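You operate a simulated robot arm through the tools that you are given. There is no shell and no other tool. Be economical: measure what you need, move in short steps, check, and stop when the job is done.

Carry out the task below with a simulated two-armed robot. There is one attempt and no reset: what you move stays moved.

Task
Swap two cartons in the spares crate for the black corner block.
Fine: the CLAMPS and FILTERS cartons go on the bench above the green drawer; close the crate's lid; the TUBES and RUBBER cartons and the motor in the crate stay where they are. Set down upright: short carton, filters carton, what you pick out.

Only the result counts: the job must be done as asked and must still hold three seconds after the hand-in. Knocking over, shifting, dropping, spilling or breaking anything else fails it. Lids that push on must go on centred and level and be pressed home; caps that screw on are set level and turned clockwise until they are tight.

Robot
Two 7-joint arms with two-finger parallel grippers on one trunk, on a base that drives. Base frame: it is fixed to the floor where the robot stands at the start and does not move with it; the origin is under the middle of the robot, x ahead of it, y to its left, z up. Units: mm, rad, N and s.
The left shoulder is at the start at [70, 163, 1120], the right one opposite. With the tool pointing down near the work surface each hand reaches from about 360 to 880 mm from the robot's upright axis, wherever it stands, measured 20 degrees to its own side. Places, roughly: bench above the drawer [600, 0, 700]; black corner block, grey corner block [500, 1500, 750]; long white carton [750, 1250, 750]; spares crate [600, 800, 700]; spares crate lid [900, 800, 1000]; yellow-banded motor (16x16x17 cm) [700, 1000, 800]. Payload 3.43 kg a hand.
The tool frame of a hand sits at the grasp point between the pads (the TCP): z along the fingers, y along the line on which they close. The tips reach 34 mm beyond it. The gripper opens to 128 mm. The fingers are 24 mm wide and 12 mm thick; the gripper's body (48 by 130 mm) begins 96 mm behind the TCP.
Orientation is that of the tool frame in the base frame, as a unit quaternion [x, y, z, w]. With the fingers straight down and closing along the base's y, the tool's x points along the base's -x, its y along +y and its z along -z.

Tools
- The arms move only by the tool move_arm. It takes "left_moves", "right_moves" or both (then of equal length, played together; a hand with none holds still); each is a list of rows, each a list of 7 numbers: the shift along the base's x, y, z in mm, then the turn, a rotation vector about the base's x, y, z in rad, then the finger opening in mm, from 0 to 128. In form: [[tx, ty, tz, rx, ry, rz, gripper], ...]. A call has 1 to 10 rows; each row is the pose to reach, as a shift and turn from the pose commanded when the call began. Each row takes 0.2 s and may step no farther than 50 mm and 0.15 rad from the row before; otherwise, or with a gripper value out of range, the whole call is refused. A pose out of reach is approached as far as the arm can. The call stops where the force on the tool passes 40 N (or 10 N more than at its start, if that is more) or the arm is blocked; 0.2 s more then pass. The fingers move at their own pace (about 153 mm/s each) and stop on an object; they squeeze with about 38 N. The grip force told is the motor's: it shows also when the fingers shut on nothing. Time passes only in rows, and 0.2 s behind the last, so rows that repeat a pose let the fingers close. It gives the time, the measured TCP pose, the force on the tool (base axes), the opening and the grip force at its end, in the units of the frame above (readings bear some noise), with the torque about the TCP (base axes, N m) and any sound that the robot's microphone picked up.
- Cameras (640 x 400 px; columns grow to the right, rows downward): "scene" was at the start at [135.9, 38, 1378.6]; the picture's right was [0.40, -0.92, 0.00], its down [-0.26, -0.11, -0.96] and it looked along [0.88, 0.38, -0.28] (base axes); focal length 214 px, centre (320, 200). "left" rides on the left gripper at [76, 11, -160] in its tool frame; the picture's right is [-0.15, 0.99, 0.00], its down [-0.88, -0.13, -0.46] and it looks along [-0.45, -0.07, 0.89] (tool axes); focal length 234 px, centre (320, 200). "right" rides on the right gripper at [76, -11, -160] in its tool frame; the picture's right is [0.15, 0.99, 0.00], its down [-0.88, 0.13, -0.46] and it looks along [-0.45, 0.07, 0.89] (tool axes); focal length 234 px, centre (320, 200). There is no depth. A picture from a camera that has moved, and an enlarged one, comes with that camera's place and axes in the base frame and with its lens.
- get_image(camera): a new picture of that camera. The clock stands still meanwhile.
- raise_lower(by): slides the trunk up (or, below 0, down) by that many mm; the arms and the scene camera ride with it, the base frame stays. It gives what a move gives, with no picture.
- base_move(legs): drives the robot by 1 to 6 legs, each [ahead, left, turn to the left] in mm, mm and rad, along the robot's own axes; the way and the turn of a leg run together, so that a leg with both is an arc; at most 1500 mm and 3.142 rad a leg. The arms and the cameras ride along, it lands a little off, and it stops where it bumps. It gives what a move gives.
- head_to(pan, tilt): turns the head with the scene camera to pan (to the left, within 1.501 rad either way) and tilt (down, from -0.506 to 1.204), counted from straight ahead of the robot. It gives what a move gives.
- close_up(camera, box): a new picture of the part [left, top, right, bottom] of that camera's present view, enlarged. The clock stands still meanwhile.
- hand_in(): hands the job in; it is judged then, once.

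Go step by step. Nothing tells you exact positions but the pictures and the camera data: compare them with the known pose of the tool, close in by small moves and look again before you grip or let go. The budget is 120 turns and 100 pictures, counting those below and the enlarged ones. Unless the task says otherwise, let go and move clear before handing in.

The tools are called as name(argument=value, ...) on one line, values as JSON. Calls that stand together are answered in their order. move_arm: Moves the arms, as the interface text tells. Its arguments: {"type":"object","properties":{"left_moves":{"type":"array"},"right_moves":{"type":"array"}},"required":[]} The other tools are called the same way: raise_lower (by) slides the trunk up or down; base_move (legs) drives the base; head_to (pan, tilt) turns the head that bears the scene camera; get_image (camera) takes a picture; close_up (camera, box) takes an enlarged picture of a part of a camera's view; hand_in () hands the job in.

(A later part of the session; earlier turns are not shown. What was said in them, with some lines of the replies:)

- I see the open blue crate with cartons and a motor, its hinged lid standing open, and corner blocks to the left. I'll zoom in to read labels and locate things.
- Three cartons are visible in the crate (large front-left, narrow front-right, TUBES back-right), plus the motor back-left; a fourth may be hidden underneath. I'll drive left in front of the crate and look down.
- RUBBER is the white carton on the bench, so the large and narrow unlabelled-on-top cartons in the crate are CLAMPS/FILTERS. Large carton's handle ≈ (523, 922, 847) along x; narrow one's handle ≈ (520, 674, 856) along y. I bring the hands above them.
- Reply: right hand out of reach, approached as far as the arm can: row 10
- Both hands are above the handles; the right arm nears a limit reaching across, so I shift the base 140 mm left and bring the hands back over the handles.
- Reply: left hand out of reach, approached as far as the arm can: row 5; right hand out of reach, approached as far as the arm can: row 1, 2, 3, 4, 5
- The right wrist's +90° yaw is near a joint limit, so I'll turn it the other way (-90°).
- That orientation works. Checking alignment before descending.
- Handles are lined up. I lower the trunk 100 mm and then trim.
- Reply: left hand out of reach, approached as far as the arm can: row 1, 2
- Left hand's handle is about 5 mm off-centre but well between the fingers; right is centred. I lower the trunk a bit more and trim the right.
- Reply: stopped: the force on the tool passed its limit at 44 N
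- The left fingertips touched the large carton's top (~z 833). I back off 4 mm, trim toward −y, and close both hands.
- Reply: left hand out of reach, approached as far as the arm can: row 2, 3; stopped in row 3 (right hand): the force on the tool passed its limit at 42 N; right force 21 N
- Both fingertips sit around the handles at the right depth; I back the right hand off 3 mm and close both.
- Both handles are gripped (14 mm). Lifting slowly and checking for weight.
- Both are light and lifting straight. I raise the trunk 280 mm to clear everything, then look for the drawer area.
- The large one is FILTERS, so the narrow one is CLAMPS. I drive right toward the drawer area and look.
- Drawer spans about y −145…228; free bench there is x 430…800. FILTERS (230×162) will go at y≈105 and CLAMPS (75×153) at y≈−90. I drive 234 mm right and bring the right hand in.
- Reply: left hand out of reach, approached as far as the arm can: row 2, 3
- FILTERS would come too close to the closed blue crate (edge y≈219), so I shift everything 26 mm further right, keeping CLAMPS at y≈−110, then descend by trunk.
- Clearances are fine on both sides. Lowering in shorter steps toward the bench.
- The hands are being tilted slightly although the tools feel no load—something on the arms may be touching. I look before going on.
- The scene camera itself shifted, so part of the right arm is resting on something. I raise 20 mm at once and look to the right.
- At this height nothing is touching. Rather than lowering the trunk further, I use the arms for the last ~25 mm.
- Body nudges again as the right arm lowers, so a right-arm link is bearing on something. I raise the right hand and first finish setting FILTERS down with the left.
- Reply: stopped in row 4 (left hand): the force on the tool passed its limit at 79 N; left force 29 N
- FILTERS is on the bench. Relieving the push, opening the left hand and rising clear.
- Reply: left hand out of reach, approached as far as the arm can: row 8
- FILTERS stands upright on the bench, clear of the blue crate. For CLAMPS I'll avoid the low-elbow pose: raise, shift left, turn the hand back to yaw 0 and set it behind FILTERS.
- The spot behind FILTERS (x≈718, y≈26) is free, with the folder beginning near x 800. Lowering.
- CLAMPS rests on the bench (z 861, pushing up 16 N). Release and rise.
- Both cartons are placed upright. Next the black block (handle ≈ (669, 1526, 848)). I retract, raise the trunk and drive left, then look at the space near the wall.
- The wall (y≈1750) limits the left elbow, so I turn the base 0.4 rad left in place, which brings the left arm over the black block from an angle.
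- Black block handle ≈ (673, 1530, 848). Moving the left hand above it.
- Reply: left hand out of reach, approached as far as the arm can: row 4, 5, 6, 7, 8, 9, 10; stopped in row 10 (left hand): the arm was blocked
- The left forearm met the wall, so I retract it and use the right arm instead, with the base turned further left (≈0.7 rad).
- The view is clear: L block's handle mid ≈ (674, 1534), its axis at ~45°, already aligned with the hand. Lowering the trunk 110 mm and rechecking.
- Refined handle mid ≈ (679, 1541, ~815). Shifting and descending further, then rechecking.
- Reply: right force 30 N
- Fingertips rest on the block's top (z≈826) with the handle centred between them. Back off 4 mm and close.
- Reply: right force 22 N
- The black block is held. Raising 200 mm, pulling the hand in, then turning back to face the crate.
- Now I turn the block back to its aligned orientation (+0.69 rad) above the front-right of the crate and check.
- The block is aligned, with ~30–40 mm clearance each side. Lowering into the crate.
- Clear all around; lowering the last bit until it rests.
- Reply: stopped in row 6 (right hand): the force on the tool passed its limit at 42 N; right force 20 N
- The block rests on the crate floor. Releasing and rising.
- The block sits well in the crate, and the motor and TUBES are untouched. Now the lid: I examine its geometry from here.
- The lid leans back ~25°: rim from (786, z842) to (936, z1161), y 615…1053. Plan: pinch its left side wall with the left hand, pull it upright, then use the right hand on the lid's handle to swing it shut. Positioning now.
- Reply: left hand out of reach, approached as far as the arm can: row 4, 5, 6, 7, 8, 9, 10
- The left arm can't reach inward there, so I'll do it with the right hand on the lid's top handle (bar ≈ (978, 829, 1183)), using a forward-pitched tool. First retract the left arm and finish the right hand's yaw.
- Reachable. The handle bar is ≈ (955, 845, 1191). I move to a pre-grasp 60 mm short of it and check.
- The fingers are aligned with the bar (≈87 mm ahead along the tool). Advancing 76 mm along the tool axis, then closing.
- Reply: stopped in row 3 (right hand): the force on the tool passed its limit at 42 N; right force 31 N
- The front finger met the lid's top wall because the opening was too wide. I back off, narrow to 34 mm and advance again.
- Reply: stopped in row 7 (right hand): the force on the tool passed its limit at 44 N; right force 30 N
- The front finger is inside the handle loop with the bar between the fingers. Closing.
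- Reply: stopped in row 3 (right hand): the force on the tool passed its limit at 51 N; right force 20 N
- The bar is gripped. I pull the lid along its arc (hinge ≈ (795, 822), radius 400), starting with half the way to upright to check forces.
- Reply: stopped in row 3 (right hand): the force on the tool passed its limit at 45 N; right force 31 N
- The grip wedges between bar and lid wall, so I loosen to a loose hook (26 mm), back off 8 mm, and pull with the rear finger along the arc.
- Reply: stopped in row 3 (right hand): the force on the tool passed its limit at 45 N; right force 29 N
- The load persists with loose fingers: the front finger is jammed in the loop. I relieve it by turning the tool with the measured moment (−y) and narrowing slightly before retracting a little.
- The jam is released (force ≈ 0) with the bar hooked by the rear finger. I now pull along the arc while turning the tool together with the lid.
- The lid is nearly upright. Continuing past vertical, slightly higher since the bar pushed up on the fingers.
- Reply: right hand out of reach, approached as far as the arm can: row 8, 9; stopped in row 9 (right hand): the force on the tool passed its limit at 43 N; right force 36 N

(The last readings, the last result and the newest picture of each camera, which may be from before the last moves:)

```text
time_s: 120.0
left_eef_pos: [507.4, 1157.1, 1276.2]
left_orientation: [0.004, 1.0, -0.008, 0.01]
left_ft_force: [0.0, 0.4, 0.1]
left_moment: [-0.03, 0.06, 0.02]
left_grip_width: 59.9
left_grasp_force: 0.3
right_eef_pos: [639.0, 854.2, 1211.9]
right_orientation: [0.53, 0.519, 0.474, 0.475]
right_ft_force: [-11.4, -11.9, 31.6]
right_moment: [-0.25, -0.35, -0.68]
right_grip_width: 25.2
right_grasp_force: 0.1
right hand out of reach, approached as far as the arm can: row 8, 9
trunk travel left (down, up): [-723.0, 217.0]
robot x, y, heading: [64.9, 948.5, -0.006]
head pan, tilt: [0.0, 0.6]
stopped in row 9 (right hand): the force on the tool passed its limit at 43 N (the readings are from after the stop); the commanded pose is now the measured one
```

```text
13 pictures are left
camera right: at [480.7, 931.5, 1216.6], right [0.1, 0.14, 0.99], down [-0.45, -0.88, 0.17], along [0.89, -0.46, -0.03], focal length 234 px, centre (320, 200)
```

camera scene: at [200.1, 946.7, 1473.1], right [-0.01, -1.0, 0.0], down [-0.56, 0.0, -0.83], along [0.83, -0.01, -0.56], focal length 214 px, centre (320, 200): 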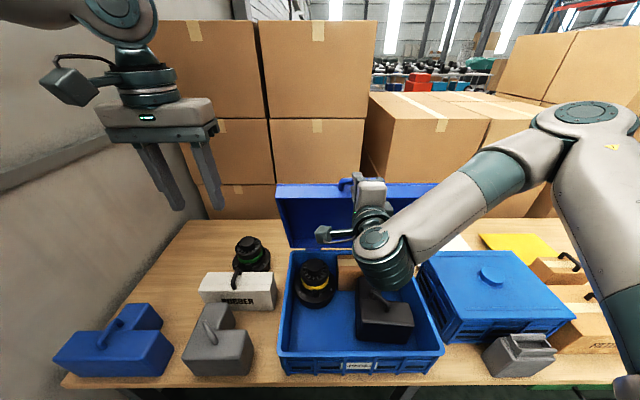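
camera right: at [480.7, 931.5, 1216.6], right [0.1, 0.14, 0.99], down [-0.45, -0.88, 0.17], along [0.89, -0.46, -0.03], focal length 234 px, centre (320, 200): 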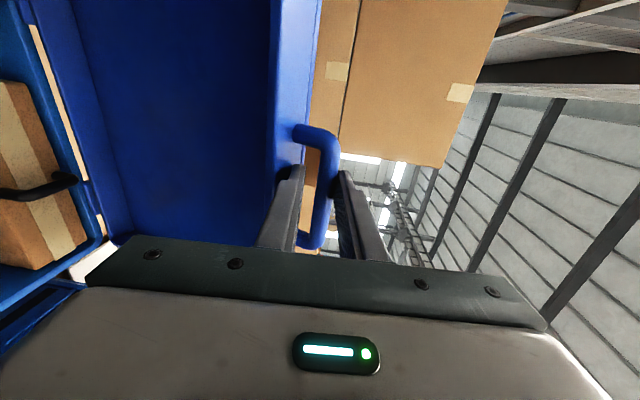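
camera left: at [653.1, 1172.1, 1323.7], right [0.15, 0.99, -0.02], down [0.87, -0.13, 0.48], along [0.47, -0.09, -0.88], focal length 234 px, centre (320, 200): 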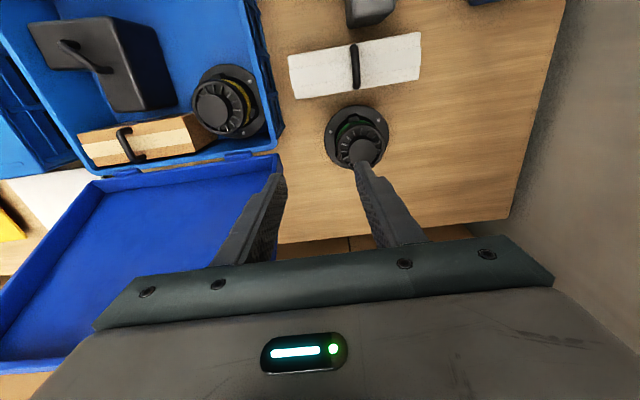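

The lid leans forward ~25°, tool horizontal in the loop. I back the base off 45 mm so only the fingertips face the lid, close the fingers and lower them under the lid to let it down gently.

base_move(legs=[[-45, 0, 0]])

get_image(camera="scene")

```text
time_s: 120.8
left_eef_pos: [465.9, 1157.7, 1275.2]
left_orientation: [0.004, 1.0, -0.008, 0.01]
left_ft_force: [-0.2, -0.9, 0.0]
left_moment: [0.02, 0.0, 0.02]
left_grip_width: 60.1
left_grasp_force: 0.0
right_eef_pos: [598.9, 856.7, 1203.9]
right_orientation: [0.531, 0.526, 0.469, 0.47]
right_ft_force: [2.8, -0.1, -7.5]
right_moment: [0.12, 0.03, 0.04]
right_grip_width: 29.3
right_grasp_force: 3.9
trunk travel left (down, up): [-723.0, 217.0]
robot x, y, heading: [23.2, 951.3, -0.006]
head pan, tilt: [0.0, 0.6]
```

```text
12 pictures are left
camera scene: at [160.2, 947.4, 1472.3], right [-0.01, -1.0, 0.0], down [-0.57, 0.0, -0.82], along [0.82, -0.01, -0.57], focal length 214 px, centre (320, 200)
```

scene: 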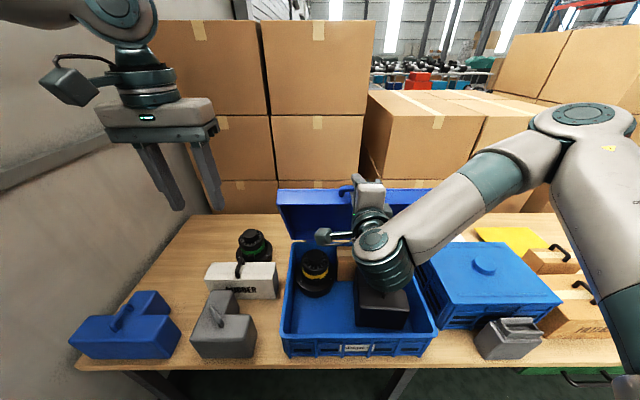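

The lid follows in the loop, resting on the lower finger. I back out fully and drop the hand below the handle so it catches the lid's front.

base_move(legs=[[-38, 0, 0]])

raise_lower(by=-60)

get_image(camera="scene")

```text
time_s: 121.7
left_eef_pos: [423.9, 1158.6, 1278.7]
left_orientation: [0.004, 1.0, -0.008, 0.011]
left_ft_force: [0.6, 0.7, -0.2]
left_moment: [-0.03, -0.01, 0.02]
left_grip_width: 60.0
left_grasp_force: 0.1
right_eef_pos: [555.0, 856.6, 1208.8]
right_orientation: [0.529, 0.523, 0.473, 0.472]
right_ft_force: [-14.3, -1.8, 23.8]
right_moment: [0.17, -0.47, 0.05]
right_grip_width: 12.1
right_grasp_force: 0.1
trunk travel left (down, up): [-723.0, 217.0]
robot x, y, heading: [-21.3, 946.6, -0.007]
head pan, tilt: [0.0, 0.6]
```

```text
time_s: 122.2
left_eef_pos: [420.5, 1156.3, 1264.9]
left_orientation: [0.004, 1.0, -0.008, 0.012]
left_ft_force: [-0.4, -0.2, -0.6]
left_moment: [0.01, 0.02, 0.02]
left_grip_width: 60.0
left_grasp_force: 0.0
right_eef_pos: [550.7, 855.9, 1206.9]
right_orientation: [0.526, 0.514, 0.483, 0.475]
right_ft_force: [-16.4, -2.6, 26.7]
right_moment: [0.05, -0.56, -0.03]
right_grip_width: 11.5
right_grasp_force: 0.1
trunk travel left (down, up): [-710.0, 230.0]
robot x, y, heading: [-17.7, 948.6, -0.007]
head pan, tilt: [0.0, 0.6]
stopped: the force on the tool passed its limit at 49 N (the readings are from after the stop); the commanded pose is now the measured one
```

```text
11 pictures are left
camera scene: at [112.6, 947.1, 1460.3], right [-0.01, -1.0, 0.0], down [-0.56, 0.0, -0.83], along [0.83, -0.01, -0.56], focal length 214 px, centre (320, 200)
```

scene: 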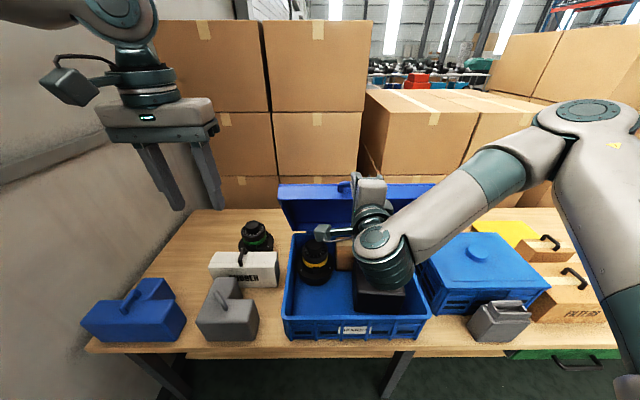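

The right fingertips now bear on the bar from above-front, so I'd rather support the lid with the left hand before freeing it. I bring the left hand beside the lid's left edge, fingers turned sideways (toward −y).

move_arm(left_moves=[[13, 2, -18, -0.12, 0, 0, 40], [26, 4, -36, -0.24, 0, 0, 20], [39, 6, -54, -0.36, 0, 0, 0], [52, 8, -72, -0.48, 0, 0, 0], [65, 10, -90, -0.6, 0, 0, 0], [78, 10, -108, -0.72, 0, 0, 0], [91, 10, -126, -0.84, 0, 0, 0], [104, 10, -144, -0.96, 0, 0, 0], [117, 10, -162, -1.08, 0, 0, 0], [130, 10, -180, -1.2, 0, 0, 0]])

get_image(camera="scene")

```text
time_s: 124.4
left_eef_pos: [535.5, 1167.0, 1105.7]
left_orientation: [0.001, 0.855, -0.519, 0.014]
left_ft_force: [0.5, 0.6, 0.4]
left_moment: [0.03, 0.0, 0.02]
left_grip_width: 0.1
left_grasp_force: 33.6
left hand out of reach, approached as far as the arm can: row 10
right_eef_pos: [549.3, 857.5, 1204.7]
right_orientation: [0.526, 0.517, 0.482, 0.474]
right_ft_force: [-18.4, -3.7, 29.9]
right_moment: [0.05, -0.59, -0.06]
right_grip_width: 9.6
right_grasp_force: 0.2
trunk travel left (down, up): [-710.0, 230.0]
robot x, y, heading: [-19.0, 947.9, -0.008]
head pan, tilt: [0.0, 0.6]
```

```text
10 pictures are left
camera scene: at [110.7, 947.2, 1460.6], right [-0.01, -1.0, 0.0], down [-0.56, 0.0, -0.83], along [0.83, -0.01, -0.56], focal length 214 px, centre (320, 200)
```

scene: 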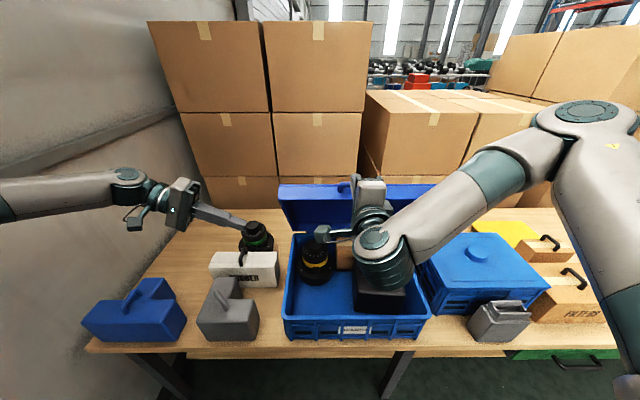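

The left hand can do this. I slide its closed fingers in just in front of and under the lid near its left edge.

move_arm(left_moves=[[38, 0, -15, 0, 0, 0, 0], [70, 0, -30, 0, 0, 0, 0], [70, -45, -30, 0, 0, 0, 0], [70, -90, -30, 0, 0, 0, 0], [70, -135, -30, 0, 0, 0, 0], [80, -150, -30, 0, 0, 0, 0], [95, -155, -30, 0, 0, 0, 0]])

close_up(camera="scene", box=[180, 140, 460, 340])

```text
time_s: 126.0
left_eef_pos: [583.9, 1021.7, 1133.8]
left_orientation: [-0.007, 0.866, -0.499, 0.021]
left_ft_force: [-2.0, 1.2, 0.4]
left_moment: [-0.06, -0.01, 0.02]
left_grip_width: 0.0
left_grasp_force: 33.1
left hand out of reach, approached as far as the arm can: row 1, 2, 3, 4, 5, 6, 7
right_eef_pos: [556.7, 858.1, 1200.3]
right_orientation: [0.527, 0.519, 0.478, 0.473]
right_ft_force: [-0.3, 0.0, 0.5]
right_moment: [-0.01, 0.02, 0.01]
right_grip_width: 26.0
right_grasp_force: 0.0
trunk travel left (down, up): [-710.0, 230.0]
robot x, y, heading: [-18.8, 945.9, -0.006]
head pan, tilt: [0.0, 0.6]
```

```text
2.00 times, centred on (320, 240) of scene
camera zoom: at [118.2, 947.7, 1459.9], right [-0.01, -1.0, 0.0], down [-0.56, 0.0, -0.83], along [0.83, -0.01, -0.56], focal length 429 px, centre (320, 120)
```

zoom: 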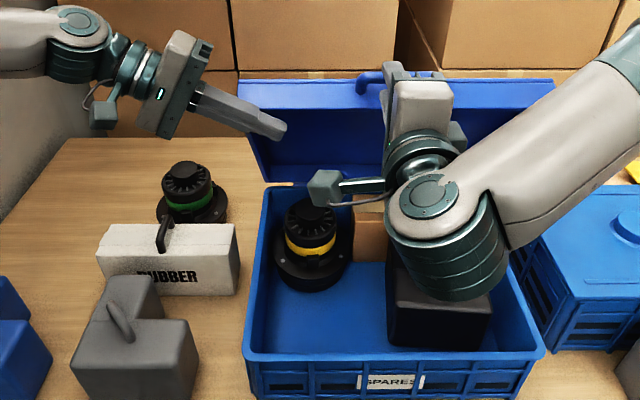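

The lid now rests lightly on the left fingers and the right hand is free. I lift the right hand clear.

move_arm(right_moves=[[0, 0, 30, 0, 0, 0, 26], [0, 0, 70, 0, 0.05, 0, 26], [-10, -10, 115, 0, 0.15, 0, 26], [-20, -20, 160, 0, 0.28, 0, 26], [-30, -30, 205, 0, 0.42, 0, 26], [-40, -40, 250, 0, 0.56, 0, 26]])

get_image(camera="scene")

```text
time_s: 127.4
left_eef_pos: [583.4, 1021.7, 1133.9]
left_orientation: [-0.007, 0.866, -0.5, 0.02]
left_ft_force: [-3.0, 0.3, 0.9]
left_moment: [-0.02, -0.05, 0.0]
left_grip_width: 0.0
left_grasp_force: 33.4
right_eef_pos: [513.7, 813.5, 1451.7]
right_orientation: [0.639, 0.629, 0.315, 0.311]
right_ft_force: [0.1, 0.0, -0.5]
right_moment: [0.01, 0.01, -0.02]
right_grip_width: 26.1
right_grasp_force: 0.1
trunk travel left (down, up): [-710.0, 230.0]
robot x, y, heading: [-20.8, 943.6, -0.007]
head pan, tilt: [0.0, 0.6]
```

```text
8 pictures are left
camera scene: at [117.1, 947.8, 1459.9], right [-0.01, -1.0, 0.0], down [-0.56, 0.0, -0.83], along [0.83, -0.01, -0.56], focal length 214 px, centre (320, 200)
```

scene: 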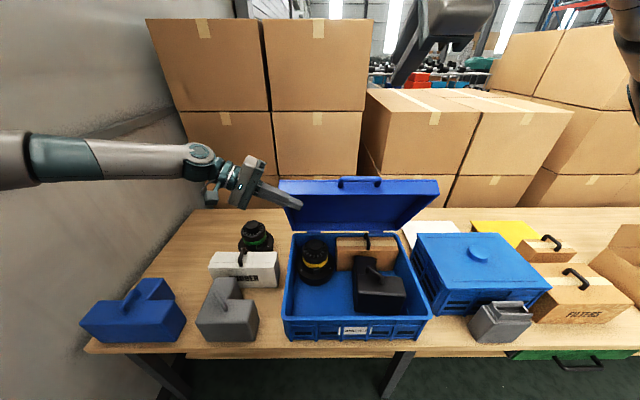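

Lid rests on the left fingers (~3 N). I let it down by alternating trunk-down and base-back.

raise_lower(by=-60)

base_move(legs=[[-65, 0, 0]])

raise_lower(by=-70)

get_image(camera="scene")

```text
time_s: 128.4
left_eef_pos: [585.1, 1021.3, 1072.6]
left_orientation: [-0.008, 0.866, -0.5, 0.021]
left_ft_force: [-1.2, 0.2, -0.7]
left_moment: [-0.04, -0.02, 0.02]
left_grip_width: 0.0
left_grasp_force: 32.6
right_eef_pos: [515.4, 814.7, 1391.5]
right_orientation: [0.639, 0.63, 0.313, 0.311]
right_ft_force: [0.4, -0.7, 0.1]
right_moment: [-0.04, 0.0, 0.0]
right_grip_width: 26.0
right_grasp_force: 0.2
trunk travel left (down, up): [-650.0, 290.0]
robot x, y, heading: [-19.0, 949.0, 0.002]
head pan, tilt: [0.0, 0.6]
```

```text
time_s: 129.7
left_eef_pos: [511.0, 1021.3, 1081.1]
left_orientation: [-0.002, 0.864, -0.504, 0.018]
left_ft_force: [-14.4, 1.8, 12.0]
left_moment: [0.09, -0.26, 0.17]
left_grip_width: 0.0
left_grasp_force: 33.2
right_eef_pos: [446.7, 815.9, 1392.6]
right_orientation: [0.638, 0.63, 0.314, 0.313]
right_ft_force: [1.5, 0.2, -0.4]
right_moment: [0.02, 0.04, -0.01]
right_grip_width: 26.0
right_grasp_force: 0.1
trunk travel left (down, up): [-650.0, 290.0]
robot x, y, heading: [-86.4, 944.3, -0.005]
head pan, tilt: [0.0, 0.6]
stopped in leg 1: the force on the tool passed its limit at 50 N (the readings are from after the stop); the commanded pose is now the measured one
```

```text
time_s: 130.1
left_eef_pos: [506.2, 1021.1, 1075.8]
left_orientation: [0.003, 0.864, -0.504, 0.017]
left_ft_force: [-23.8, 6.2, 19.9]
left_moment: [0.2, -0.44, 0.38]
left_grip_width: 0.1
left_grasp_force: 33.3
right_eef_pos: [445.4, 818.1, 1383.1]
right_orientation: [0.637, 0.63, 0.316, 0.312]
right_ft_force: [0.7, -0.1, -0.2]
right_moment: [-0.02, 0.03, -0.03]
right_grip_width: 26.1
right_grasp_force: 0.0
trunk travel left (down, up): [-640.0, 300.0]
robot x, y, heading: [-91.2, 950.1, 0.0]
head pan, tilt: [0.0, 0.6]
stopped: the force on the tool passed its limit at 48 N (the readings are from after the stop); the commanded pose is now the measured one
```

```text
7 pictures are left
camera scene: at [47.7, 950.3, 1390.4], right [0.0, -1.0, 0.0], down [-0.56, 0.0, -0.83], along [0.83, 0.0, -0.56], focal length 214 px, centre (320, 200)
```

scene: 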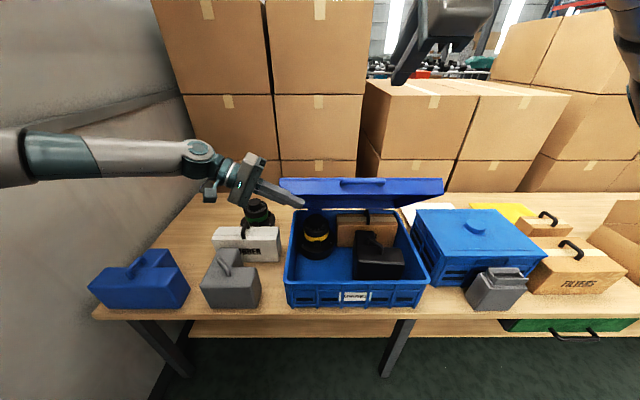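

The left finger has slid past the lid's front wall and is pinning it. I bring the right hand (closed fingers) under the lid's front edge from the front as a second support before releasing.

move_arm(right_moves=[[-20, 0, -40, 0, 0, 0, 10], [-45, 0, -80, 0, 0, 0, 0], [-45, 0, -128, 0, 0, 0, 0], [-45, 0, -176, 0, 0, 0, 0], [-45, 0, -224, 0, 0, 0, 0], [-45, 0, -272, 0, 0, 0, 0], [-45, 0, -318, 0, 0, 0, 0], [-45, 0, -345, 0, 0, 0, 0], [0, 0, -345, 0, 0, 0, 0], [42, 0, -342, 0, 0, 0, 0]])

get_image(camera="scene")

```text
time_s: 132.3
left_eef_pos: [512.1, 1019.3, 1071.8]
left_orientation: [-0.001, 0.864, -0.503, 0.016]
left_ft_force: [-3.3, -1.4, 1.4]
left_moment: [0.03, -0.05, 0.01]
left_grip_width: 0.0
left_grasp_force: 33.0
right_eef_pos: [490.7, 816.4, 1038.1]
right_orientation: [0.638, 0.63, 0.315, 0.311]
right_ft_force: [0.0, 1.0, 0.5]
right_moment: [-0.04, 0.0, -0.02]
right_grip_width: 0.2
right_grasp_force: 33.4
right hand out of reach, approached as far as the arm can: row 5, 6, 7, 8, 9
trunk travel left (down, up): [-640.0, 300.0]
robot x, y, heading: [-86.5, 948.1, -0.006]
head pan, tilt: [0.0, 0.6]
```

```text
6 pictures are left
camera scene: at [51.6, 948.3, 1390.2], right [0.0, -1.0, 0.0], down [-0.56, 0.0, -0.83], along [0.83, 0.0, -0.56], focal length 214 px, centre (320, 200)
```

scene: 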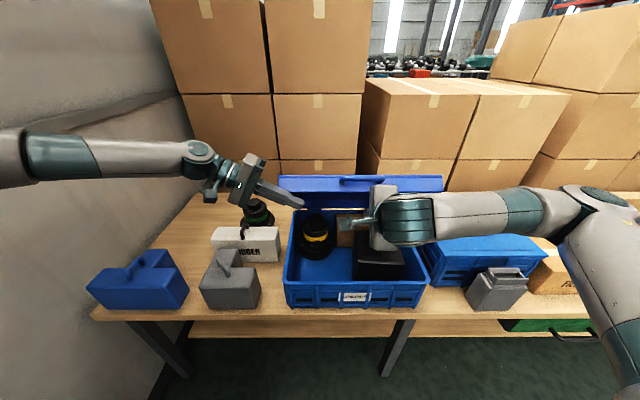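

The right fingers are beneath the lid's front edge. Now the left hand withdraws sideways.

move_arm(left_moves=[[-5, 10, 3, 0, 0, 0, 0], [-8, 50, 5, 0, 0, 0, 0], [-8, 95, 5, 0, 0, 0, 0], [-8, 130, 5, 0, 0, 0, 0]])

get_image(camera="scene")

```text
time_s: 133.3
left_eef_pos: [505.6, 1152.4, 1075.9]
left_orientation: [-0.002, 0.864, -0.502, 0.017]
left_ft_force: [-0.1, 0.6, 0.0]
left_moment: [0.0, 0.0, 0.0]
left_grip_width: 0.0
left_grasp_force: 33.0
right_eef_pos: [489.9, 817.7, 1036.7]
right_orientation: [0.639, 0.629, 0.315, 0.311]
right_ft_force: [-1.5, 2.4, -0.5]
right_moment: [-0.01, -0.01, 0.02]
right_grip_width: 0.0
right_grasp_force: 33.5
trunk travel left (down, up): [-640.0, 300.0]
robot x, y, heading: [-89.4, 947.1, -0.008]
head pan, tilt: [0.0, 0.6]
```

```text
5 pictures are left
camera scene: at [51.9, 949.4, 1390.1], right [0.0, -1.0, 0.0], down [-0.56, 0.0, -0.83], along [0.82, 0.0, -0.56], focal length 214 px, centre (320, 200)
```

scene: 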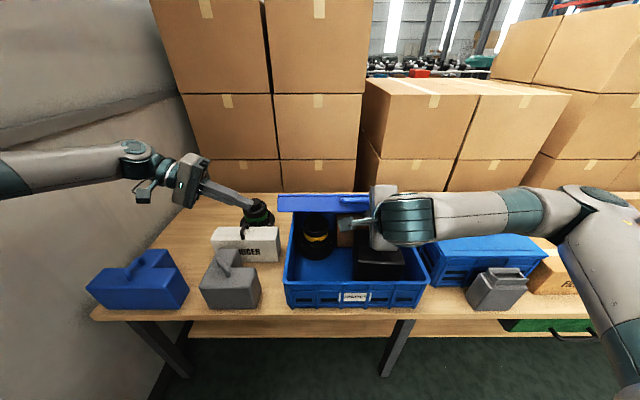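

The lid settled onto the right fingers. I lower the trunk so the lid follows down.

raise_lower(by=-90)

raise_lower(by=-50)

get_image(camera="scene")

```text
time_s: 133.8
left_eef_pos: [501.1, 1149.3, 1055.7]
left_orientation: [0.001, 0.864, -0.503, 0.018]
left_ft_force: [0.1, -0.8, -0.1]
left_moment: [-0.02, 0.04, -0.02]
left_grip_width: 0.2
left_grasp_force: 32.8
right_eef_pos: [482.0, 816.2, 1020.3]
right_orientation: [0.636, 0.629, 0.32, 0.313]
right_ft_force: [-31.4, -2.4, 17.6]
right_moment: [-0.09, -0.56, -0.11]
right_grip_width: 0.0
right_grasp_force: 33.3
trunk travel left (down, up): [-617.0, 323.0]
robot x, y, heading: [-89.1, 946.9, -0.007]
head pan, tilt: [0.0, 0.6]
stopped: the force on the tool passed its limit at 47 N (the readings are from after the stop); the commanded pose is now the measured one
```

```text
time_s: 134.2
left_eef_pos: [500.1, 1148.6, 1051.3]
left_orientation: [0.002, 0.864, -0.504, 0.018]
left_ft_force: [1.2, -0.1, 0.1]
left_moment: [0.01, 0.02, 0.02]
left_grip_width: 0.0
left_grasp_force: 32.8
right_eef_pos: [479.7, 815.7, 1017.9]
right_orientation: [0.634, 0.63, 0.322, 0.313]
right_ft_force: [-29.9, -2.6, 18.1]
right_moment: [-0.1, -0.55, -0.17]
right_grip_width: 0.1
right_grasp_force: 33.2
trunk travel left (down, up): [-612.0, 328.0]
robot x, y, heading: [-88.6, 944.8, -0.009]
head pan, tilt: [0.0, 0.6]
stopped: the force on the tool passed its limit at 52 N (the readings are from after the stop); the commanded pose is now the measured one
```

```text
4 pictures are left
camera scene: at [44.5, 947.5, 1362.2], right [-0.01, -1.0, 0.0], down [-0.56, 0.0, -0.83], along [0.83, -0.01, -0.56], focal length 214 px, centre (320, 200)
```

scene: 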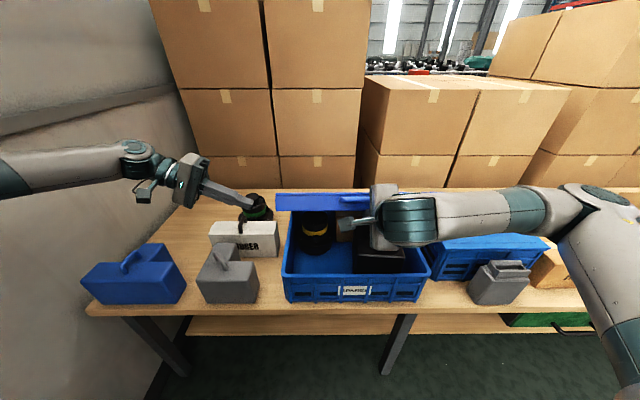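

The gripper body is pressing on the lid's handle/front wall, so I back the base away; the lid will slide down the sloping fingers.

base_move(legs=[[-50, 0, 0]])

raise_lower(by=-40)

```text
time_s: 135.5
left_eef_pos: [451.3, 1151.3, 1048.2]
left_orientation: [0.001, 0.864, -0.503, 0.018]
left_ft_force: [0.6, 0.1, 0.9]
left_moment: [0.01, -0.01, -0.01]
left_grip_width: 0.0
left_grasp_force: 33.6
right_eef_pos: [429.4, 815.2, 1015.9]
right_orientation: [0.634, 0.632, 0.319, 0.311]
right_ft_force: [-15.7, -0.3, 5.3]
right_moment: [-0.06, 0.07, -0.1]
right_grip_width: 0.0
right_grasp_force: 33.0
trunk travel left (down, up): [-612.0, 328.0]
robot x, y, heading: [-139.1, 949.9, -0.007]
head pan, tilt: [0.0, 0.6]
stopped in leg 1: the force on the tool passed its limit at 71 N (the readings are from after the stop); the commanded pose is now the measured one
```

```text
time_s: 135.9
left_eef_pos: [449.6, 1149.0, 1038.3]
left_orientation: [0.002, 0.864, -0.503, 0.019]
left_ft_force: [0.2, -0.1, 0.4]
left_moment: [0.0, 0.03, -0.02]
left_grip_width: 0.1
left_grasp_force: 32.6
right_eef_pos: [425.5, 816.3, 1006.5]
right_orientation: [0.632, 0.632, 0.324, 0.312]
right_ft_force: [-29.9, -2.0, 11.7]
right_moment: [-0.15, -0.13, -0.11]
right_grip_width: 0.2
right_grasp_force: 32.7
trunk travel left (down, up): [-599.0, 341.0]
robot x, y, heading: [-139.8, 946.2, -0.01]
head pan, tilt: [0.0, 0.6]
stopped: the force on the tool passed its limit at 46 N (the readings are from after the stop); the commanded pose is now the measured one
```

close_up(camera="scene", box=[240, 150, 460, 320])

```text
2.35 times, centred on (350, 235) of scene
camera zoom: at [-6.8, 947.7, 1349.6], right [-0.01, -1.0, 0.0], down [-0.56, 0.0, -0.83], along [0.83, -0.01, -0.56], focal length 505 px, centre (249, 118)
```

zoom: 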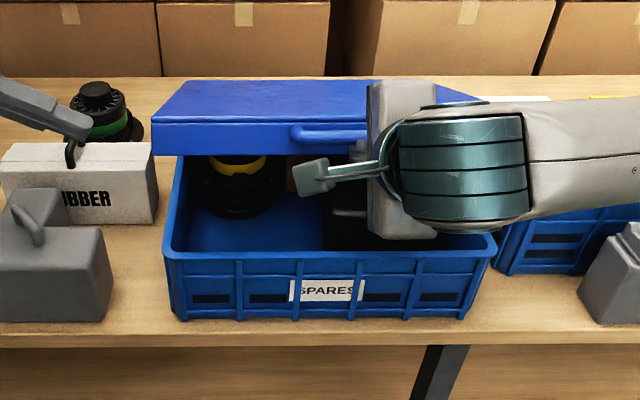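

The lid is at ~26° from closed, front edge held by the right fingertips. I slide the left fingers under its left edge as a shelf for the last part.

move_arm(left_moves=[[15, 0, -40, 0, 0, 0, 0], [30, 0, -80, 0, 0, 0, 0], [45, 0, -110, 0, 0, 0, 0], [45, -45, -110, 0, 0, 0, 0], [45, -90, -110, 0, 0, 0, 0], [45, -135, -110, 0, 0, 0, 0]])

```text
time_s: 136.3
left_eef_pos: [459.3, 1148.2, 1006.2]
left_orientation: [0.0, 0.866, -0.5, 0.019]
left_ft_force: [0.2, 1.4, 0.5]
left_moment: [-0.01, -0.01, 0.01]
left_grip_width: 0.0
left_grasp_force: 32.8
left hand out of reach, approached as far as the arm can: row 1, 2
right_eef_pos: [425.3, 817.5, 1005.8]
right_orientation: [0.631, 0.632, 0.323, 0.312]
right_ft_force: [-20.0, 0.2, 8.1]
right_moment: [-0.04, -0.1, -0.06]
right_grip_width: 0.0
right_grasp_force: 32.6
trunk travel left (down, up): [-599.0, 341.0]
robot x, y, heading: [-139.6, 949.2, -0.01]
head pan, tilt: [0.0, 0.6]
stopped in row 2 (right hand): the force on the tool passed its limit at 45 N (the readings are from after the stop); the commanded pose is now the measured one
```

move_arm(left_moves=[[10, 0, -30, 0, 0, 0, 0], [20, 0, -60, 0, 0, 0, 0], [30, 0, -85, 0, 0, 0, 0], [30, -45, -85, 0, 0, 0, 0], [30, -90, -85, 0, 0, 0, 0], [30, -130, -85, 0, 0, 0, 0]], right_moves=[[-2, 0, 1, 0, 0, 0, 0], [-2, 0, 1, 0, 0, 0, 0], [-2, 0, 1, 0, 0, 0, 0], [-2, 0, 1, 0, 0, 0, 0], [-2, 0, 1, 0, 0, 0, 0], [-2, 0, 1, 0, 0, 0, 0]])

```text
time_s: 137.7
left_eef_pos: [440.0, 1037.0, 980.5]
left_orientation: [-0.003, 0.874, -0.484, 0.024]
left_ft_force: [0.6, -0.8, 0.4]
left_moment: [0.0, 0.0, -0.01]
left_grip_width: 0.0
left_grasp_force: 33.0
left hand out of reach, approached as far as the arm can: row 1, 2, 3, 4, 5, 6
right_eef_pos: [425.0, 817.4, 1006.1]
right_orientation: [0.631, 0.633, 0.323, 0.311]
right_ft_force: [-15.7, -0.9, 5.0]
right_moment: [-0.03, -0.02, -0.1]
right_grip_width: 0.0
right_grasp_force: 32.9
trunk travel left (down, up): [-599.0, 341.0]
robot x, y, heading: [-140.2, 946.0, -0.003]
head pan, tilt: [0.0, 0.6]
```

The left finger is now just ahead of/below the lid's left front corner. I slide the right hand out sideways (−y) past the handle and then up, leaving the lid on the left finger.

move_arm(right_moves=[[-4, -20, 2, 0, 0, 0, 0], [-6, -50, 3, 0, 0, 0, 0], [-6, -85, 3, 0, 0, 0, 0], [-8, -100, 40, 0, 0, 0, 0], [-8, -110, 85, 0, 0, 0, 0], [-8, -120, 130, 0, 0, 0, 0]])

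close_up(camera="scene", box=[220, 130, 460, 310])

```text
time_s: 139.1
left_eef_pos: [441.9, 1036.6, 979.6]
left_orientation: [-0.003, 0.874, -0.485, 0.023]
left_ft_force: [-10.8, 1.8, 1.8]
left_moment: [0.0, -0.08, 0.15]
left_grip_width: 0.0
left_grasp_force: 32.9
right_eef_pos: [416.7, 695.7, 1136.7]
right_orientation: [0.632, 0.633, 0.321, 0.312]
right_ft_force: [0.8, 0.0, 0.2]
right_moment: [-0.02, -0.03, 0.01]
right_grip_width: 0.0
right_grasp_force: 32.6
right hand out of reach, approached as far as the arm can: row 3
trunk travel left (down, up): [-599.0, 341.0]
robot x, y, heading: [-142.1, 945.7, -0.01]
head pan, tilt: [0.0, 0.6]
```

```text
2.22 times, centred on (340, 220) of scene
camera zoom: at [-3.1, 948.1, 1349.3], right [-0.01, -1.0, 0.0], down [-0.56, 0.0, -0.83], along [0.83, -0.01, -0.56], focal length 477 px, centre (276, 156)
```

zoom: 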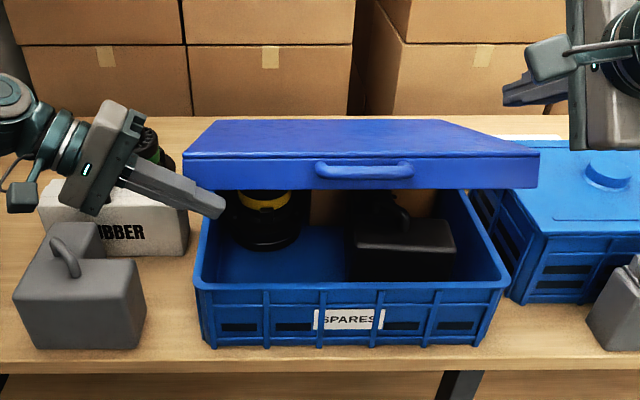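

The lid rests on the left finger. Lowering the trunk gradually so it comes down further.

raise_lower(by=-45)

raise_lower(by=-40)

```text
time_s: 139.7
left_eef_pos: [431.4, 1038.7, 953.6]
left_orientation: [0.002, 0.874, -0.486, 0.014]
left_ft_force: [-28.0, 3.6, 6.4]
left_moment: [0.05, -0.17, 0.36]
left_grip_width: 0.0
left_grasp_force: 32.8
right_eef_pos: [417.6, 697.4, 1111.0]
right_orientation: [0.631, 0.633, 0.322, 0.312]
right_ft_force: [0.9, 0.6, -0.3]
right_moment: [-0.02, 0.03, 0.01]
right_grip_width: 0.1
right_grasp_force: 33.5
trunk travel left (down, up): [-574.0, 366.0]
robot x, y, heading: [-142.6, 947.7, -0.003]
head pan, tilt: [0.0, 0.6]
stopped: the force on the tool passed its limit at 46 N (the readings are from after the stop); the commanded pose is now the measured one
```

```text
time_s: 140.1
left_eef_pos: [428.6, 1037.7, 941.3]
left_orientation: [0.004, 0.874, -0.485, 0.009]
left_ft_force: [-28.4, 3.9, 5.9]
left_moment: [0.03, -0.18, 0.36]
left_grip_width: 0.0
left_grasp_force: 33.3
right_eef_pos: [417.4, 698.5, 1098.9]
right_orientation: [0.631, 0.633, 0.321, 0.312]
right_ft_force: [0.2, -0.2, -0.5]
right_moment: [0.0, 0.01, -0.04]
right_grip_width: 0.0
right_grasp_force: 33.8
trunk travel left (down, up): [-562.0, 378.0]
robot x, y, heading: [-140.1, 948.5, -0.007]
head pan, tilt: [0.0, 0.6]
stopped: the force on the tool passed its limit at 45 N (the readings are from after the stop); the commanded pose is now the measured one
```

raise_lower(by=-40)

raise_lower(by=-40)

raise_lower(by=-30)

```text
time_s: 140.6
left_eef_pos: [422.7, 1037.3, 928.1]
left_orientation: [0.007, 0.875, -0.485, 0.005]
left_ft_force: [-27.3, 4.5, 3.8]
left_moment: [0.01, -0.16, 0.46]
left_grip_width: 0.1
left_grasp_force: 33.5
right_eef_pos: [417.9, 698.9, 1086.4]
right_orientation: [0.631, 0.634, 0.322, 0.311]
right_ft_force: [0.7, 0.8, 0.8]
right_moment: [0.0, 0.01, -0.02]
right_grip_width: 0.2
right_grasp_force: 33.1
trunk travel left (down, up): [-548.0, 392.0]
robot x, y, heading: [-140.7, 947.7, -0.006]
head pan, tilt: [0.0, 0.6]
stopped: the force on the tool passed its limit at 46 N (the readings are from after the stop); the commanded pose is now the measured one
```

```text
time_s: 141.1
left_eef_pos: [420.0, 1036.0, 912.4]
left_orientation: [0.008, 0.875, -0.485, 0.001]
left_ft_force: [-25.3, 5.2, 1.1]
left_moment: [0.05, -0.14, 0.47]
left_grip_width: 0.0
left_grasp_force: 33.4
right_eef_pos: [415.8, 698.4, 1070.6]
right_orientation: [0.631, 0.634, 0.322, 0.311]
right_ft_force: [0.6, 0.4, -0.8]
right_moment: [-0.02, 0.02, 0.02]
right_grip_width: 0.0
right_grasp_force: 33.0
trunk travel left (down, up): [-534.0, 406.0]
robot x, y, heading: [-141.0, 952.2, -0.008]
head pan, tilt: [0.0, 0.6]
stopped: the force on the tool passed its limit at 45 N (the readings are from after the stop); the commanded pose is now the measured one
```

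```text
time_s: 141.6
left_eef_pos: [416.7, 1036.6, 893.6]
left_orientation: [0.009, 0.875, -0.484, -0.002]
left_ft_force: [-20.4, 5.0, 0.3]
left_moment: [-0.01, -0.08, 0.43]
left_grip_width: 0.0
left_grasp_force: 32.9
right_eef_pos: [416.7, 699.8, 1052.9]
right_orientation: [0.631, 0.634, 0.321, 0.312]
right_ft_force: [0.5, 0.5, -0.3]
right_moment: [-0.03, 0.03, 0.0]
right_grip_width: 0.0
right_grasp_force: 33.6
trunk travel left (down, up): [-516.0, 424.0]
robot x, y, heading: [-140.7, 946.5, -0.003]
head pan, tilt: [0.0, 0.6]
stopped: the force on the tool passed its limit at 43 N (the readings are from after the stop); the commanded pose is now the measured one
```

The lid is ~10° from closed. Now the left hand withdraws sideways and the lid drops the last bit.

move_arm(left_moves=[[-5, 15, 5, 0, 0, 0, 0], [-8, 55, 10, 0, 0, 0, 0], [-8, 95, 20, 0, 0, 0, 0], [-8, 125, 40, 0, 0, 0, 0], [-8, 130, 80, 0, 0, 0, 0]])

get_image(camera="scene")

```text
time_s: 142.8
left_eef_pos: [412.3, 1165.3, 975.1]
left_orientation: [0.008, 0.875, -0.484, 0.001]
left_ft_force: [-0.7, 0.0, -0.7]
left_moment: [-0.01, 0.01, 0.04]
left_grip_width: 0.0
left_grasp_force: 33.3
right_eef_pos: [417.4, 697.6, 1052.3]
right_orientation: [0.631, 0.634, 0.323, 0.31]
right_ft_force: [0.6, 0.2, 0.0]
right_moment: [0.01, 0.0, 0.02]
right_grip_width: 0.0
right_grasp_force: 32.9
trunk travel left (down, up): [-516.0, 424.0]
robot x, y, heading: [-142.8, 951.1, 0.001]
head pan, tilt: [0.0, 0.6]
```

```text
1 pictures are left
camera scene: at [-4.8, 948.3, 1266.0], right [0.0, -1.0, 0.0], down [-0.56, 0.0, -0.83], along [0.83, 0.0, -0.56], focal length 214 px, centre (320, 200)
```

scene: 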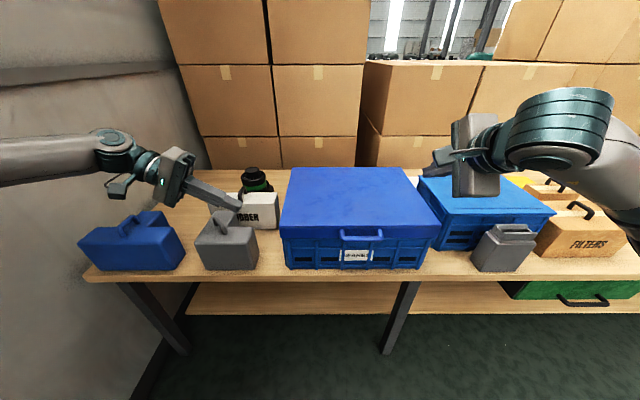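

The lid is shut. I raise and back clear, then take a final close look.

raise_lower(by=120)

base_move(legs=[[-100, 0, 0]])

head_to(pan=-0.15, tilt=0.6)

close_up(camera="scene", box=[180, 140, 520, 340])

```text
time_s: 144.2
left_eef_pos: [412.6, 1165.4, 1095.8]
left_orientation: [0.008, 0.875, -0.484, 0.001]
left_ft_force: [-0.5, 0.0, 0.2]
left_moment: [0.0, 0.02, 0.0]
left_grip_width: 0.1
left_grasp_force: 32.9
right_eef_pos: [417.3, 697.8, 1172.8]
right_orientation: [0.631, 0.634, 0.321, 0.31]
right_ft_force: [0.3, -0.4, 0.3]
right_moment: [-0.01, -0.01, 0.01]
right_grip_width: 0.0
right_grasp_force: 33.4
trunk travel left (down, up): [-636.0, 304.0]
robot x, y, heading: [-142.6, 950.1, 0.0]
head pan, tilt: [0.0, 0.6]
```

```text
time_s: 145.4
left_eef_pos: [311.8, 1167.7, 1094.3]
left_orientation: [0.006, 0.874, -0.485, 0.002]
left_ft_force: [-0.3, 0.6, 0.9]
left_moment: [0.02, -0.04, -0.01]
left_grip_width: 0.1
left_grasp_force: 33.2
right_eef_pos: [319.3, 700.2, 1171.5]
right_orientation: [0.631, 0.634, 0.322, 0.311]
right_ft_force: [0.1, 0.0, 0.0]
right_moment: [-0.04, 0.0, -0.05]
right_grip_width: 0.1
right_grasp_force: 33.1
trunk travel left (down, up): [-636.0, 304.0]
robot x, y, heading: [-240.6, 948.9, -0.006]
head pan, tilt: [0.0, 0.6]
```

```text
time_s: 146.1
left_eef_pos: [312.6, 1167.2, 1094.4]
left_orientation: [0.006, 0.875, -0.484, 0.002]
left_ft_force: [0.6, 0.7, 0.4]
left_moment: [0.0, 0.02, 0.03]
left_grip_width: 0.0
left_grasp_force: 33.7
right_eef_pos: [319.2, 699.2, 1172.2]
right_orientation: [0.63, 0.634, 0.323, 0.312]
right_ft_force: [-0.7, -0.2, 0.8]
right_moment: [-0.02, -0.03, -0.02]
right_grip_width: 0.1
right_grasp_force: 33.0
trunk travel left (down, up): [-636.0, 304.0]
robot x, y, heading: [-242.7, 950.6, 0.002]
head pan, tilt: [-0.15, 0.6]
```

```text
1.88 times, centred on (350, 240) of scene
camera zoom: at [-104.9, 936.6, 1386.0], right [-0.15, -0.99, 0.0], down [-0.56, 0.09, -0.83], along [0.82, -0.12, -0.56], focal length 404 px, centre (264, 125)
```

zoom: 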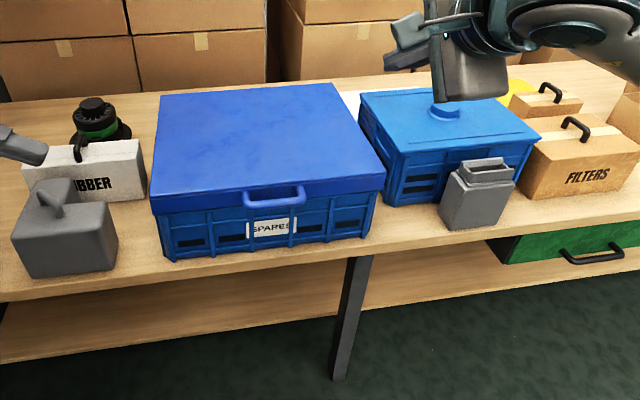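

The lid is flush on the crate, the black block is inside, and CLAMPS and FILTERS stand on the bench above the green drawer. Both hands are clear, so I hand in.

hand_in()

```text
The job is handed in.
```

I took the CLAMPS and FILTERS cartons out of the spares crate and stood them upright on the bench above the green drawer. The black corner block is in the crate with the lid closed; I have handed the job in.

- **Crate contents:** TUBES and the yellow-banded motor showed no movement in the last pictures before the lid closed. RUBBER stayed on the bench, where it was at the start.
- **Right arm contact:** while I was lowering both cartons, part of the right arm rested on something out of view near the open box. I raised it and placed CLAMPS behind FILTERS instead. The box looked unmoved, but I could not see underneath the arm.
- **Left arm contact:** the left forearm also touched the wall while reaching for the block. I saw nothing disturbed.
- **Lid:** it dropped freely for the last 10 degrees or so and looked flush in the final picture. I did not press it down.
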